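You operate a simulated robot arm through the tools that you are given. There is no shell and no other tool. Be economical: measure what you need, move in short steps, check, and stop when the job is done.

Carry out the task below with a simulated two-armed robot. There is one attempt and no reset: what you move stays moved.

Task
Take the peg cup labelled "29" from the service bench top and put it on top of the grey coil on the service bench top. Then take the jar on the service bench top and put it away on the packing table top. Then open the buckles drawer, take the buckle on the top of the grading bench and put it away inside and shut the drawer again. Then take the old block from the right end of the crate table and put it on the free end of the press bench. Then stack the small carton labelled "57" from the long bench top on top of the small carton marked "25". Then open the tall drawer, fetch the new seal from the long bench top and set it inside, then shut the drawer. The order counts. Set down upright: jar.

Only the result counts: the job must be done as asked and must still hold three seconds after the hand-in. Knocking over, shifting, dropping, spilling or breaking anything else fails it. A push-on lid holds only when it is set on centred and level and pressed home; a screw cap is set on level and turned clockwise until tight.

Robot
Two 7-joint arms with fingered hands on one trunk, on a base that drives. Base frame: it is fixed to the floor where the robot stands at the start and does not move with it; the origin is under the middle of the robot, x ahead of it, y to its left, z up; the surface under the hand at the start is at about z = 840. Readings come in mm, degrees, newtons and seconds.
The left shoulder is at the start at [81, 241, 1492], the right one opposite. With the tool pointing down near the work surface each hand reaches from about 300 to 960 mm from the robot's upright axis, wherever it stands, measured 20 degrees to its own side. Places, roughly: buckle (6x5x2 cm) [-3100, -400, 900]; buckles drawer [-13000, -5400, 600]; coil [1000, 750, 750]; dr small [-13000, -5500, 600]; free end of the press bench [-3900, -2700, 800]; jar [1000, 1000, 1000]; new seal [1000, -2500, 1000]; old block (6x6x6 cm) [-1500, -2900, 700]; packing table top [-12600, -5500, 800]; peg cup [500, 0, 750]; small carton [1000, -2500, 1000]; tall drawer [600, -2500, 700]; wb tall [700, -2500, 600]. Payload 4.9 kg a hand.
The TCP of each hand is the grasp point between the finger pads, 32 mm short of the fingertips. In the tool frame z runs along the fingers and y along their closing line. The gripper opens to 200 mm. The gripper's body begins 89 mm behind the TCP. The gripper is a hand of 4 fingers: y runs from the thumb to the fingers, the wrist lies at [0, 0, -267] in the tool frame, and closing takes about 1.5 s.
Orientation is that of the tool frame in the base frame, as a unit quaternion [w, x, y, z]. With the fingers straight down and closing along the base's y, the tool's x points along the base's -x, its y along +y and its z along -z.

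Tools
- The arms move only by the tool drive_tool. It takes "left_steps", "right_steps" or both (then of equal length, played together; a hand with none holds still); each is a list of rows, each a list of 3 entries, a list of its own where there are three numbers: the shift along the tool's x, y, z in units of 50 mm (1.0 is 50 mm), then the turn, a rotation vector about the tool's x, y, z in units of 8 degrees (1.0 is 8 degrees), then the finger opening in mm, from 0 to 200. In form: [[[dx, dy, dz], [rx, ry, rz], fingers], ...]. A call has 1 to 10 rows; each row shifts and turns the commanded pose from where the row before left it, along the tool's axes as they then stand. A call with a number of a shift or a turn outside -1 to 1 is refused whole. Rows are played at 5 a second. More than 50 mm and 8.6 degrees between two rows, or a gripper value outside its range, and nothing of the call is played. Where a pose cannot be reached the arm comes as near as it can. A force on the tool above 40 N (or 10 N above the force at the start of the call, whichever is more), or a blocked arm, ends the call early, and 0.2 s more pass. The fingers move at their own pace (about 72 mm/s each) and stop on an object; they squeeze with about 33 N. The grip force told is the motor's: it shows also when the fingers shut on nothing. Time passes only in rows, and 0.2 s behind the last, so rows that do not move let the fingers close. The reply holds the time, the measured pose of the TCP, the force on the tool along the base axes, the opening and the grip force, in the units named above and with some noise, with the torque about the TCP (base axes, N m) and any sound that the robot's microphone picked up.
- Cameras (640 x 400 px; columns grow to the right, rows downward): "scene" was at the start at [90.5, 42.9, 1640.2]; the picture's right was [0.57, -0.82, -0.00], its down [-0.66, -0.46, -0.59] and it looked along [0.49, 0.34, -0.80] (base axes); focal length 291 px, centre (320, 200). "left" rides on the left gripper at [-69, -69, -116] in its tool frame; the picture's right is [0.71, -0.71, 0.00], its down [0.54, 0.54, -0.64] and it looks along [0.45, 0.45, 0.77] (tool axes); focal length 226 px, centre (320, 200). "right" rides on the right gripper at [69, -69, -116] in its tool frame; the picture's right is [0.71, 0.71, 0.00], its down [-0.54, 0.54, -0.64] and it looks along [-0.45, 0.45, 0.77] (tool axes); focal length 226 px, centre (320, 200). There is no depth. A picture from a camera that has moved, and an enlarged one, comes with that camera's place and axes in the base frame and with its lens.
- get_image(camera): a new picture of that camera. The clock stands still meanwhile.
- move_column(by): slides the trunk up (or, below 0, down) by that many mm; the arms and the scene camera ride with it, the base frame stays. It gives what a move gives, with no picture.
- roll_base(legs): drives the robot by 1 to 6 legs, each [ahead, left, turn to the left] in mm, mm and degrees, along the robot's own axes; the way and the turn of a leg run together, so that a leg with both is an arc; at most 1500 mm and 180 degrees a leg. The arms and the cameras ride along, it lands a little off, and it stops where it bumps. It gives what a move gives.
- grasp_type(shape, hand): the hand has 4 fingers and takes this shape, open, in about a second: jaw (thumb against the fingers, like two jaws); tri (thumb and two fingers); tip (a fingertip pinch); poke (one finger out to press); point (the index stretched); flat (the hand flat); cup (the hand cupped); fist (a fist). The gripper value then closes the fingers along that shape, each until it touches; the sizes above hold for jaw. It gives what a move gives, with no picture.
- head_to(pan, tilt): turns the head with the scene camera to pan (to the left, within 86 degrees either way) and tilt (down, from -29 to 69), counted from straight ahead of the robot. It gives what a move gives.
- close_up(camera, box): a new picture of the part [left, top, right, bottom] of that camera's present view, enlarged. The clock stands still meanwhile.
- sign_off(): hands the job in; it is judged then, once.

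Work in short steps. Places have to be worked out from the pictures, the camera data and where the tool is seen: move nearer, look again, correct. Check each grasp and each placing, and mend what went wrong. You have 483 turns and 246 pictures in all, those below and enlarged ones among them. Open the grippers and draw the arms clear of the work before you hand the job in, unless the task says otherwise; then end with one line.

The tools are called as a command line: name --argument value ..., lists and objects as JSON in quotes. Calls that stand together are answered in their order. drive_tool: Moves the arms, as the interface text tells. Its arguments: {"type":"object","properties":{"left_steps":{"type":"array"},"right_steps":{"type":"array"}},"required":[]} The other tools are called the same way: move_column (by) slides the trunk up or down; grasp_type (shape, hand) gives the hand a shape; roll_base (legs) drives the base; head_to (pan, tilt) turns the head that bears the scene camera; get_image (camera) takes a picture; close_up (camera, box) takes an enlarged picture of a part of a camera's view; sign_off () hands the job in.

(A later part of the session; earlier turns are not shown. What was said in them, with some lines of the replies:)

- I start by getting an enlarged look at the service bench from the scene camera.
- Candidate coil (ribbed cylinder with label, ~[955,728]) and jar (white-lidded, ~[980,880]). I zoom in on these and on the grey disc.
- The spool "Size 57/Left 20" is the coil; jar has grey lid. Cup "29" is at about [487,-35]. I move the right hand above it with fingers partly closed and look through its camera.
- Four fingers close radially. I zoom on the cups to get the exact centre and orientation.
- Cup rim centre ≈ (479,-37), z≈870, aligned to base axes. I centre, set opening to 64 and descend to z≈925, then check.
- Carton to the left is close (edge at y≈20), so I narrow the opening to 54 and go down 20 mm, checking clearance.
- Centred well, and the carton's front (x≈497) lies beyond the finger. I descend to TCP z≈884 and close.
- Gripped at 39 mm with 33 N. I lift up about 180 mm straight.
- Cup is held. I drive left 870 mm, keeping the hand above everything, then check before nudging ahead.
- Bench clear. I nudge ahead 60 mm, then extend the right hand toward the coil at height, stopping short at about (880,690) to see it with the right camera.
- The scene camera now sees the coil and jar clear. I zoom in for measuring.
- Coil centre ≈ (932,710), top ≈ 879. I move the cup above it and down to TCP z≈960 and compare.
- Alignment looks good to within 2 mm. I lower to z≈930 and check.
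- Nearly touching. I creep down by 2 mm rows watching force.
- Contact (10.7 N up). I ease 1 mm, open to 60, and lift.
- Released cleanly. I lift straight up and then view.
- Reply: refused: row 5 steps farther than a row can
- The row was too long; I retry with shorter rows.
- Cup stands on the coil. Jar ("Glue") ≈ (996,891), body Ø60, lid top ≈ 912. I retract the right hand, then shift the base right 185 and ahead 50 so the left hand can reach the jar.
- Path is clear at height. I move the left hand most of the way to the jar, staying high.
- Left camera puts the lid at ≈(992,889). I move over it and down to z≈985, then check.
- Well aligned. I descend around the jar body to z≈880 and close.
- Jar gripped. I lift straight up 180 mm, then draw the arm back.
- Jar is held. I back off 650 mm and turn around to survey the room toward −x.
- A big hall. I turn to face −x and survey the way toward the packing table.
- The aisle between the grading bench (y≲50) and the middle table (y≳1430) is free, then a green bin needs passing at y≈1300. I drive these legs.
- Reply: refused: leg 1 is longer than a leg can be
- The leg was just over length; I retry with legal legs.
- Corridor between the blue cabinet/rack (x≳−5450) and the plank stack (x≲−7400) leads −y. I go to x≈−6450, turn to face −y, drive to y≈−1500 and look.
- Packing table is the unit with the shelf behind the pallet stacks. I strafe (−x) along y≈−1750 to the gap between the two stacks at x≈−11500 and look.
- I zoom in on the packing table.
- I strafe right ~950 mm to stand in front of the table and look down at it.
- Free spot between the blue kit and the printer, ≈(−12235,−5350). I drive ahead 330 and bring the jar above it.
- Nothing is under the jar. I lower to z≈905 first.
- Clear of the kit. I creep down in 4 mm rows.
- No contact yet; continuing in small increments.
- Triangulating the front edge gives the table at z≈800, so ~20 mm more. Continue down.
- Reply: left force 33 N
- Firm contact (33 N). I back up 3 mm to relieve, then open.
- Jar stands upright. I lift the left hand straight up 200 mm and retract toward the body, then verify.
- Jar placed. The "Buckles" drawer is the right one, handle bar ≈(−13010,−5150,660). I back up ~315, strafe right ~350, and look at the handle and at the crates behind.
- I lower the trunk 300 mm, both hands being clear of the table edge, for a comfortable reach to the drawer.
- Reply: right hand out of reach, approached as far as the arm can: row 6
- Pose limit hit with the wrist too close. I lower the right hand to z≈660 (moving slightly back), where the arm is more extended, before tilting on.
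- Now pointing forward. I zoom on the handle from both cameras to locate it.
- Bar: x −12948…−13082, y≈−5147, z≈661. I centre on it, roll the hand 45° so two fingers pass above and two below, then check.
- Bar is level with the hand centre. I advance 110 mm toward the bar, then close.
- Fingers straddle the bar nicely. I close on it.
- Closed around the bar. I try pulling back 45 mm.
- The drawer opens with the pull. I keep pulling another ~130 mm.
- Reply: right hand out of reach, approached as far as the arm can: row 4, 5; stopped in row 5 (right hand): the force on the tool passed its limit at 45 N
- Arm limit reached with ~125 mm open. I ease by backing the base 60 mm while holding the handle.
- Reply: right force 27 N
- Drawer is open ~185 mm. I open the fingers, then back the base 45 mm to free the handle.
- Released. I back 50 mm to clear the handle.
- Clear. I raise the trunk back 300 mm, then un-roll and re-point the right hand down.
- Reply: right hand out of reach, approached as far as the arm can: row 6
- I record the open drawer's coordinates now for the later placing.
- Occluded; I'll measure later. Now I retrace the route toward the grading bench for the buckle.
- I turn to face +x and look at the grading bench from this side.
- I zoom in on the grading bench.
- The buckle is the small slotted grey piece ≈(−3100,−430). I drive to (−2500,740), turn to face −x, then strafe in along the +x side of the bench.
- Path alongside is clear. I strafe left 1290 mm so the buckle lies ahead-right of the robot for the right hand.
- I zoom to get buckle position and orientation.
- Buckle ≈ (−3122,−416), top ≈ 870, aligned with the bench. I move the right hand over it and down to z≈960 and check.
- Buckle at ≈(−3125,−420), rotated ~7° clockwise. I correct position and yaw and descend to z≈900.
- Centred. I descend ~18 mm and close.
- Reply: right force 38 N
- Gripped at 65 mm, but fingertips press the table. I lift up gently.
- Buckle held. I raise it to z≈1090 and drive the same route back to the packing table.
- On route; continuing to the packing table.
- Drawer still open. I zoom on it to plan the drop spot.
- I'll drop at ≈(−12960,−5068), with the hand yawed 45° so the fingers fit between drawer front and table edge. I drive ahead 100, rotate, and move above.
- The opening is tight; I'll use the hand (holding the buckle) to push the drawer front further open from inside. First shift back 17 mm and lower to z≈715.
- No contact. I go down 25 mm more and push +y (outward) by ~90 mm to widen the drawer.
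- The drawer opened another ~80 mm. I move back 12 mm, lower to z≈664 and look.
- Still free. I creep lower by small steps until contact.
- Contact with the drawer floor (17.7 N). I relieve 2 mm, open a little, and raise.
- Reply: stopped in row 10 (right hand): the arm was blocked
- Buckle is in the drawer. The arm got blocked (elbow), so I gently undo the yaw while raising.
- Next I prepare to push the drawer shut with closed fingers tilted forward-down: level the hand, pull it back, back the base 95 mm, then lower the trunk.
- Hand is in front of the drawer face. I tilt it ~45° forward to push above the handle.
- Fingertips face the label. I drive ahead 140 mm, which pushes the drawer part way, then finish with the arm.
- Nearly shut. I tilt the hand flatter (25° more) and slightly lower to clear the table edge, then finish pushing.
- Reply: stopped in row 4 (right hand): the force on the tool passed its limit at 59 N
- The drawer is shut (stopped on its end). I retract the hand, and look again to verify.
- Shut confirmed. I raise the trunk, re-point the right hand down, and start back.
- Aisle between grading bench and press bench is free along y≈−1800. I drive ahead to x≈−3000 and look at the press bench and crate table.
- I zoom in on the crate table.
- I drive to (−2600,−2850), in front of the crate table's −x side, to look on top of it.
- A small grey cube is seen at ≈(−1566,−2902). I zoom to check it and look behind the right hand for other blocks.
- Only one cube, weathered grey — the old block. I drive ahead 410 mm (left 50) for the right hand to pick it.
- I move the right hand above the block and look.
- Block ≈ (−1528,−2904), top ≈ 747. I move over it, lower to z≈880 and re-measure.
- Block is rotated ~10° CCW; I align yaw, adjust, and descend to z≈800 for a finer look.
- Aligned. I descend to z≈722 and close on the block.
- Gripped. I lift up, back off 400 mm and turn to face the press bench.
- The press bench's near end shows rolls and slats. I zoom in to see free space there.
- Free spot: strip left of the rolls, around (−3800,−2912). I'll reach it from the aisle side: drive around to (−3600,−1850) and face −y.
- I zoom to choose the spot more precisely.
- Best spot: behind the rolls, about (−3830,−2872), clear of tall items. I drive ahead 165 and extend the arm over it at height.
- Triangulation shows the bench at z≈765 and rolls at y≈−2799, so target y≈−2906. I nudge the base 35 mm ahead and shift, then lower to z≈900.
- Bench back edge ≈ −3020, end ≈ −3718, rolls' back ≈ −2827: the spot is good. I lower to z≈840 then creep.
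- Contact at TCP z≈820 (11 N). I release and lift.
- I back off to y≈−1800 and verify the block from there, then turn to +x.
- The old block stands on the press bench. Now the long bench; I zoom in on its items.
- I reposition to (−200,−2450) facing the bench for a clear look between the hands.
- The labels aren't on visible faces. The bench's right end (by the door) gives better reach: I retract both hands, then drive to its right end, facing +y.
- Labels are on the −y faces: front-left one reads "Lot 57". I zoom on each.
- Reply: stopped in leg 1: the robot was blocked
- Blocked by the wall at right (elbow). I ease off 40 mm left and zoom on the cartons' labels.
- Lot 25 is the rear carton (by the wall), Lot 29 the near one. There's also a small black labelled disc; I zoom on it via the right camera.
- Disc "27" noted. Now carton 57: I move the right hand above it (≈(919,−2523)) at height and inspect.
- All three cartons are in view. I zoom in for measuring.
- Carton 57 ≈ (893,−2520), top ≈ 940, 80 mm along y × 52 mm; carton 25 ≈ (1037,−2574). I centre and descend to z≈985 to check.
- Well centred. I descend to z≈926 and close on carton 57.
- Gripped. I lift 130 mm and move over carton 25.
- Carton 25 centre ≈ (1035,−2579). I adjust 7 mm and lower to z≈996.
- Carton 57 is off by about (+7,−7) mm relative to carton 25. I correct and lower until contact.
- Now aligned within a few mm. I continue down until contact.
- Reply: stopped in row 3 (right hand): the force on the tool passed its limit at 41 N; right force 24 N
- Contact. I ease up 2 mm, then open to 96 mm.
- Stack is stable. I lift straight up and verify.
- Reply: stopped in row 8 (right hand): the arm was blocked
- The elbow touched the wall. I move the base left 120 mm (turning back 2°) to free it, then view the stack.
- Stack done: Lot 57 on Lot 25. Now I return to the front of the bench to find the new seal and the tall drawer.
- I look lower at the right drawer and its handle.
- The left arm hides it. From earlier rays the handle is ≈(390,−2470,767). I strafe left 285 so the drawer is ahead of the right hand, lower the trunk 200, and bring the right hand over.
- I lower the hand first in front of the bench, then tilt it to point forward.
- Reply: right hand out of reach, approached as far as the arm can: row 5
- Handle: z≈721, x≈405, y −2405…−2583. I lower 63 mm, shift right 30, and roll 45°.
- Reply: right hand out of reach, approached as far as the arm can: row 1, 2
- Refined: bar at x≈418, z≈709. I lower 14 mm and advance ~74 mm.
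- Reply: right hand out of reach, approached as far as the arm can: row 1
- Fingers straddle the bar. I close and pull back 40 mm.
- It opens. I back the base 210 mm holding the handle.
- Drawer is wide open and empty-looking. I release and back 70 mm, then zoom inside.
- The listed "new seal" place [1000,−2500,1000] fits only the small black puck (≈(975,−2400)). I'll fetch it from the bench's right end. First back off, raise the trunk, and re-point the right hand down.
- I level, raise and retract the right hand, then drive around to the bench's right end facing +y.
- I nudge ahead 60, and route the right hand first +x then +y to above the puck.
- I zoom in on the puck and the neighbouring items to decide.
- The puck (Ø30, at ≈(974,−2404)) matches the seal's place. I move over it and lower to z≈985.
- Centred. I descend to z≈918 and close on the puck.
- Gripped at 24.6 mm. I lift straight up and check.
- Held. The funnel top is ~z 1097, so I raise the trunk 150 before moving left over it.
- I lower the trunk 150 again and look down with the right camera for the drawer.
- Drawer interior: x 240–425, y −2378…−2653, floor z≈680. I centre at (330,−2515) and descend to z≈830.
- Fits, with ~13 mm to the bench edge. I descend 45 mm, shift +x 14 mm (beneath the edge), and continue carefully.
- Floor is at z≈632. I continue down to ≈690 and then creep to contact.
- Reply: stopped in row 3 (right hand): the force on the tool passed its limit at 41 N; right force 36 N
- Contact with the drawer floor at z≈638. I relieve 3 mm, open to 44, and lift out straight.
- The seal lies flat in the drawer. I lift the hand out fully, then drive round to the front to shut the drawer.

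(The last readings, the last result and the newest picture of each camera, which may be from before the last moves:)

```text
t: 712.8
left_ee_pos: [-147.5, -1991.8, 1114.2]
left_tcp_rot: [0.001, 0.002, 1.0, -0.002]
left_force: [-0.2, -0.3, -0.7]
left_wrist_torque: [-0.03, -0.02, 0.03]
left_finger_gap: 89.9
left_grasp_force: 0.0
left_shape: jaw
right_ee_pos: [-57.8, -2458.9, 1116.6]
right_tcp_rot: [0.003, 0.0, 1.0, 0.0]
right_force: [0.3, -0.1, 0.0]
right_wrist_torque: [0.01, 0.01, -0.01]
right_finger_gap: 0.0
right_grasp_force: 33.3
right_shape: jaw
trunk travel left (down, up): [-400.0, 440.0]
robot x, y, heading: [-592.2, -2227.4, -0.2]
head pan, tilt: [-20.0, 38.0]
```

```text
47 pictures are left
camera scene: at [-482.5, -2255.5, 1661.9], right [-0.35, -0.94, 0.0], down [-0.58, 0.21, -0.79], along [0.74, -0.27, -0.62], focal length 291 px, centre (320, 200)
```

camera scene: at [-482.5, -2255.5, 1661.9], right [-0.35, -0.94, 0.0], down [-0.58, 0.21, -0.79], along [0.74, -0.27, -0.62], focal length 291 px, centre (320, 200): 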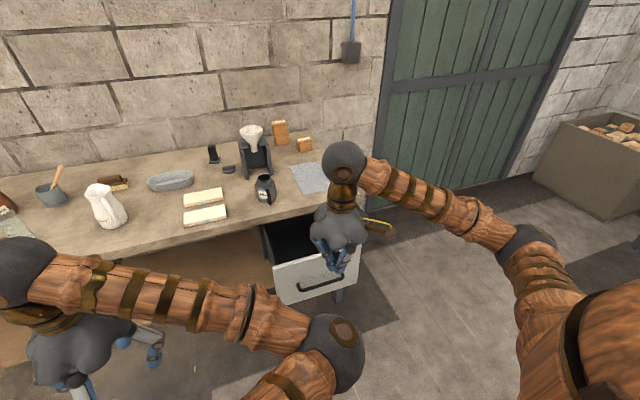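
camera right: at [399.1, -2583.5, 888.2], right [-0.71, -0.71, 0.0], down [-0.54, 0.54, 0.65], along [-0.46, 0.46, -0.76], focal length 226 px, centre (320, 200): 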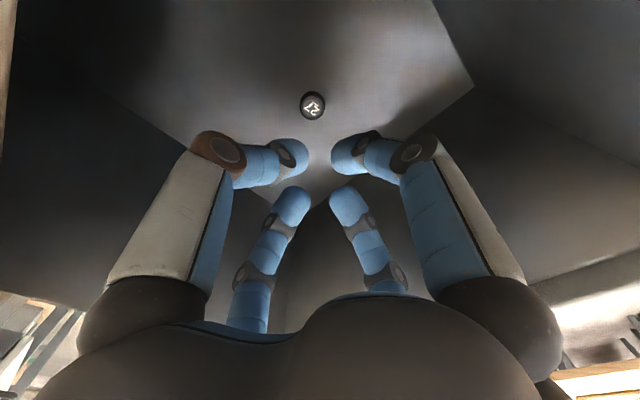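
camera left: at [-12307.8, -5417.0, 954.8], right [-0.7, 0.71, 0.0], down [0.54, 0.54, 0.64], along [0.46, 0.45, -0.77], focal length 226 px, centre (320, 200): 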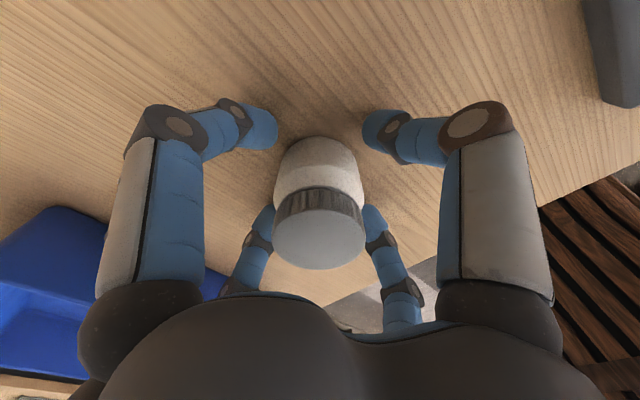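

I lower the trunk 200 and bring the closed hand to point forward at z≈770 in front of the drawer face.

move_column --by -200

drive_tool --right_steps '[[[-0.3, -0.3, 0.9], [0, 0, 0], 0], [[-0.3, -0.3, 0.9], [0, 0, 0], 0], [[-0.3, 0, 0.9], [0, 0, 0], 0], [[-0.3, 0, 0.2], [0, 0, 0], 0], [[0, 0, 0], [0, -1, 0], 0], [[0, 0, 0], [0, -1, 0], 0], [[0, 0, 0], [0, -1, 0], 0], [[0, 0, 0], [0, -1, 0], 0], [[0, 0, 0], [0, -1, 0], 0], [[0, 0, 0], [0, -1, 0], 0]]'

drive_tool --right_steps '[[[0, 0, 0], [0, -1, 0], 0], [[0, 0, 0], [0, -1, 0], 0], [[0, 0, 0], [0, -1, 0], 0], [[0, 0, 0], [0, -1, 0], 0], [[0, 0, 0], [0, 0, 0], 0]]'

get_image --camera "scene"

```text
t: 715.0
left_ee_pos: [-147.8, -1993.1, 914.6]
left_tcp_rot: [0.0, 0.002, 1.0, -0.001]
left_force: [-0.2, 0.0, 0.5]
left_wrist_torque: [0.0, 0.01, 0.03]
left_finger_gap: 90.1
left_grasp_force: 0.1
left_shape: jaw
right_ee_pos: [-56.8, -2459.7, 917.2]
right_tcp_rot: [0.003, 0.0, 1.0, 0.001]
right_force: [-0.6, 0.0, -0.1]
right_wrist_torque: [-0.01, -0.01, -0.01]
right_finger_gap: 0.2
right_grasp_force: 32.6
right_shape: jaw
trunk travel left (down, up): [-200.0, 640.0]
robot x, y, heading: [-595.1, -2228.6, -0.2]
head pan, tilt: [-20.0, 38.0]
```

```text
t: 717.2
left_ee_pos: [-146.9, -1993.1, 914.0]
left_tcp_rot: [0.001, 0.003, 1.0, -0.001]
left_force: [-0.2, -0.3, -0.7]
left_wrist_torque: [-0.01, 0.02, 0.02]
left_finger_gap: 90.2
left_grasp_force: 0.1
left_shape: jaw
right_ee_pos: [2.5, -2489.0, 773.7]
right_tcp_rot: [0.411, 0.001, 0.912, 0.0]
right_force: [-1.0, 1.0, -0.8]
right_wrist_torque: [-0.01, 0.0, 0.04]
right_finger_gap: 0.1
right_grasp_force: 32.9
right_shape: jaw
trunk travel left (down, up): [-200.0, 640.0]
robot x, y, heading: [-594.5, -2225.1, -0.1]
head pan, tilt: [-20.0, 38.0]
```

```text
t: 718.4
left_ee_pos: [-147.0, -1992.5, 912.9]
left_tcp_rot: [0.001, 0.003, 1.0, -0.001]
left_force: [0.1, 0.1, 0.2]
left_wrist_torque: [0.04, 0.02, 0.01]
left_finger_gap: 90.2
left_grasp_force: 0.2
left_shape: jaw
right_ee_pos: [4.0, -2489.0, 771.9]
right_tcp_rot: [0.645, 0.0, 0.764, 0.001]
right_force: [0.4, -0.1, 0.9]
right_wrist_torque: [0.02, 0.02, 0.0]
right_finger_gap: 0.0
right_grasp_force: 32.9
right_shape: jaw
trunk travel left (down, up): [-200.0, 640.0]
robot x, y, heading: [-594.9, -2224.6, -0.2]
head pan, tilt: [-20.0, 38.0]
```

```text
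46 pictures are left
camera scene: at [-482.4, -2255.9, 1462.0], right [-0.35, -0.94, 0.0], down [-0.58, 0.21, -0.79], along [0.74, -0.27, -0.62], focal length 291 px, centre (320, 200)
```

scene: 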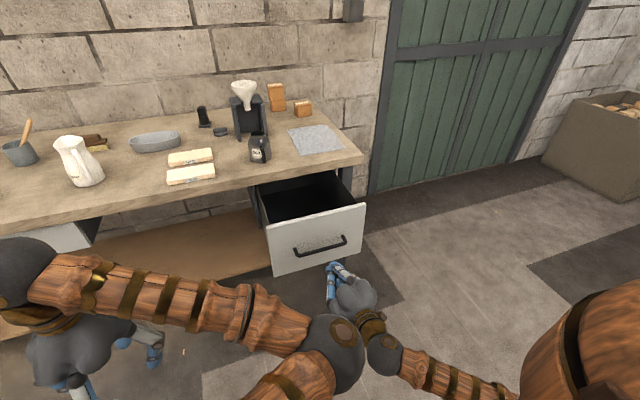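

Hand faces the drawer front. I drive ahead 300 mm, pushing it most of the way.

roll_base --legs '[[200, 0, 0], [100, 0, 0]]'

get_image --camera "scene"

```text
t: 720.7
left_ee_pos: [148.9, -1991.9, 915.7]
left_tcp_rot: [0.002, 0.0, 1.0, -0.001]
left_force: [-0.5, 0.0, -0.1]
left_wrist_torque: [-0.03, -0.02, 0.02]
left_finger_gap: 90.3
left_grasp_force: 0.1
left_shape: jaw
right_ee_pos: [300.7, -2488.7, 772.2]
right_tcp_rot: [0.645, 0.0, 0.764, 0.0]
right_force: [0.1, 0.5, -0.6]
right_wrist_torque: [0.02, 0.01, 0.02]
right_finger_gap: 0.1
right_grasp_force: 32.5
right_shape: jaw
trunk travel left (down, up): [-200.0, 640.0]
robot x, y, heading: [-296.6, -2228.3, -0.1]
head pan, tilt: [-20.0, 38.0]
```

```text
45 pictures are left
camera scene: at [-184.9, -2256.7, 1461.9], right [-0.34, -0.94, 0.0], down [-0.58, 0.21, -0.79], along [0.74, -0.27, -0.62], focal length 291 px, centre (320, 200)
```

scene: 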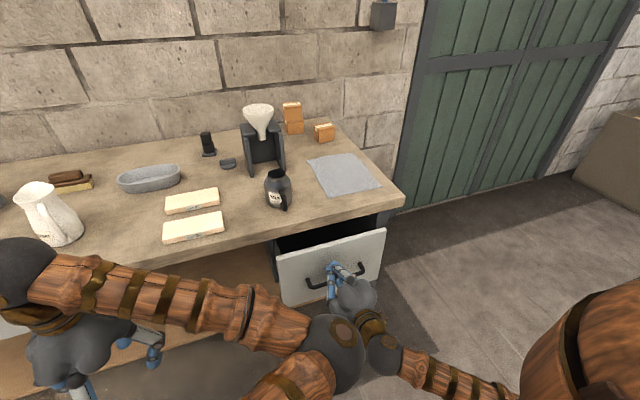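

Almost shut. I push on with the arm until it stops.

drive_tool --right_steps '[[[-0.12, 0, 0.7], [0, 0, 0], 0], [[-0.12, 0, 0.7], [0, 0, 0], 0], [[-0.08, 0, 0.5], [0, 0, 0], 0], [[-0.06, 0, 0.35], [0, 0, 0], 0], [[-0.06, 0, 0.35], [0, 0, 0], 0], [[0, 0, 0], [0, 0, 0], 0]]'

close_up --camera "scene" --box '[230, 170, 430, 330]'

```text
t: 721.8
left_ee_pos: [146.7, -1993.2, 914.4]
left_tcp_rot: [0.002, 0.002, 1.0, -0.001]
left_force: [0.4, 0.9, 0.8]
left_wrist_torque: [0.01, 0.03, 0.02]
left_finger_gap: 90.1
left_grasp_force: 0.0
left_shape: jaw
right_ee_pos: [412.4, -2486.9, 775.5]
right_tcp_rot: [0.646, -0.001, 0.764, 0.002]
right_force: [-21.2, -2.5, 5.5]
right_wrist_torque: [0.04, -0.3, -0.2]
right_finger_gap: 0.1
right_grasp_force: 33.3
right_shape: jaw
trunk travel left (down, up): [-200.0, 640.0]
robot x, y, heading: [-294.6, -2228.0, -0.4]
head pan, tilt: [-20.0, 38.0]
stopped in row 5 (right hand): the force on the tool passed its limit at 80 N (the readings are from after the stop); the commanded pose is now the measured one
```

```text
2.50 times, centred on (330, 250) of scene
camera zoom: at [-187.5, -2257.0, 1462.1], right [-0.35, -0.94, 0.0], down [-0.58, 0.21, -0.79], along [0.74, -0.27, -0.62], focal length 728 px, centre (295, 75)
```

zoom: 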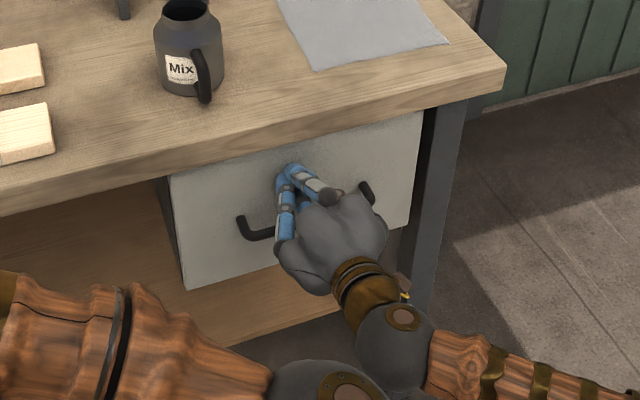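

Shut against its stop. I back the base 300 mm, raise the trunk, re-point the hand and open the gripper, then verify.

roll_base --legs '[[-300, 0, 0]]'

move_column --by 200

drive_tool --right_steps '[[[0, 0, 0], [0, 1, 0], 60], [[0, 0, 0], [0, 1, 0], 100], [[0, 0, 0], [0, 1, 0], 100], [[0, 0, 0], [0, 1, 0], 100], [[0, 0, 0], [0, 1, 0], 100], [[0, 0, 0], [0, 1, 0], 100], [[0, 0, 0], [0, 1, 0], 100], [[0, 0, 0], [0, 1, 0], 100], [[0, 0, -0.5], [0, 1, 0], 100], [[0, 0, -0.5], [0, 1, 0], 100]]' --left_steps '[[[0, 0, 0], [0, 0, 0], 100], [[0, 0, 0], [0, 0, 0], 100], [[0, 0, 0], [0, 0, 0], 100], [[0, 0, 0], [0, 0, 0], 100], [[0, 0, 0], [0, 0, 0], 100], [[0, 0, 0], [0, 0, 0], 100], [[0, 0, 0], [0, 0, 0], 100], [[0, 0, 0], [0, 0, 0], 100], [[0, 0, 0], [0, 0, 0], 100], [[0, 0, 0], [0, 0, 0], 100]]'

get_image --camera "scene"

close_up --camera "scene" --box '[200, 100, 400, 300]'

```text
t: 723.8
left_ee_pos: [-152.2, -1991.5, 914.9]
left_tcp_rot: [0.001, 0.003, 1.0, -0.001]
left_force: [-0.6, -0.7, 0.3]
left_wrist_torque: [0.05, -0.02, 0.03]
left_finger_gap: 90.3
left_grasp_force: 0.0
left_shape: jaw
right_ee_pos: [113.9, -2486.3, 773.4]
right_tcp_rot: [0.646, 0.001, 0.763, 0.0]
right_force: [0.4, 0.5, -0.1]
right_wrist_torque: [-0.02, 0.02, 0.0]
right_finger_gap: 0.2
right_grasp_force: 32.6
right_shape: jaw
trunk travel left (down, up): [-200.0, 640.0]
robot x, y, heading: [-593.3, -2228.6, -0.3]
head pan, tilt: [-20.0, 38.0]
```

```text
t: 726.0
left_ee_pos: [-151.1, -1990.9, 1114.2]
left_tcp_rot: [0.001, 0.002, 1.0, -0.001]
left_force: [0.0, -0.1, -0.3]
left_wrist_torque: [0.02, 0.01, -0.03]
left_finger_gap: 90.1
left_grasp_force: 0.0
left_shape: jaw
right_ee_pos: [113.9, -2486.8, 973.8]
right_tcp_rot: [0.644, 0.001, 0.765, 0.0]
right_force: [0.6, -0.1, -0.1]
right_wrist_torque: [0.01, 0.01, 0.02]
right_finger_gap: 0.0
right_grasp_force: 33.0
right_shape: jaw
trunk travel left (down, up): [-400.0, 440.0]
robot x, y, heading: [-599.6, -2227.1, -0.1]
head pan, tilt: [-20.0, 38.0]
```

```text
t: 728.2
left_ee_pos: [-150.3, -1992.1, 1114.8]
left_tcp_rot: [0.001, 0.003, 1.0, -0.002]
left_force: [0.5, 0.4, 0.4]
left_wrist_torque: [0.01, 0.01, 0.01]
left_finger_gap: 99.5
left_grasp_force: 0.0
left_shape: jaw
right_ee_pos: [103.9, -2486.0, 1020.1]
right_tcp_rot: [0.0, -0.002, 1.0, 0.0]
right_force: [0.5, 0.6, -0.4]
right_wrist_torque: [-0.02, -0.02, 0.0]
right_finger_gap: 99.9
right_grasp_force: 0.0
right_shape: jaw
trunk travel left (down, up): [-400.0, 440.0]
robot x, y, heading: [-600.4, -2225.6, -0.5]
head pan, tilt: [-20.0, 38.0]
```

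```text
43 pictures are left
camera scene: at [-484.6, -2254.7, 1661.9], right [-0.35, -0.94, 0.0], down [-0.58, 0.21, -0.79], along [0.74, -0.27, -0.62], focal length 291 px, centre (320, 200)
```

scene: 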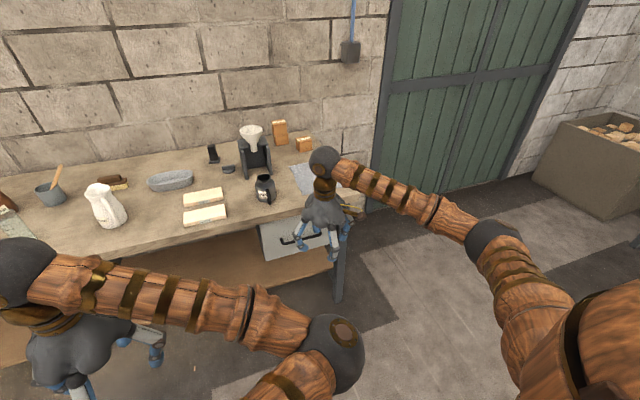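

```text
2.00 times, centred on (300, 200) of scene
camera zoom: at [-484.6, -2254.7, 1661.9], right [-0.35, -0.94, 0.0], down [-0.58, 0.21, -0.79], along [0.74, -0.27, -0.62], focal length 582 px, centre (360, 200)
```

zoom: 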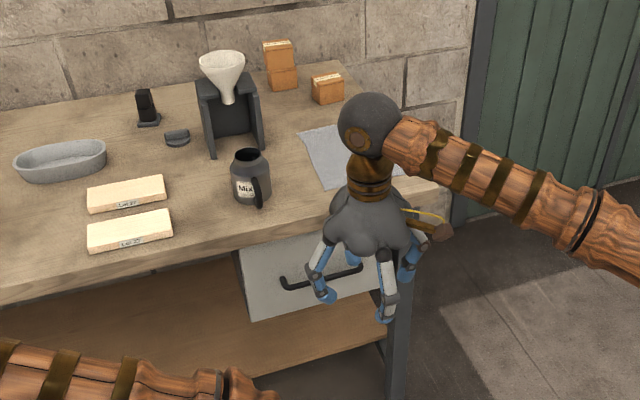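

The drawer is shut, the stack stands, the grippers are open and the arms are clear of the work. I hand the job in.

sign_off

```text
The job is handed in.
```

I did all six steps in the order given and handed the job in. I chose the black puck marked "27" as the new seal only because it was the one item at the place listed for the seal; nothing on it says "seal".
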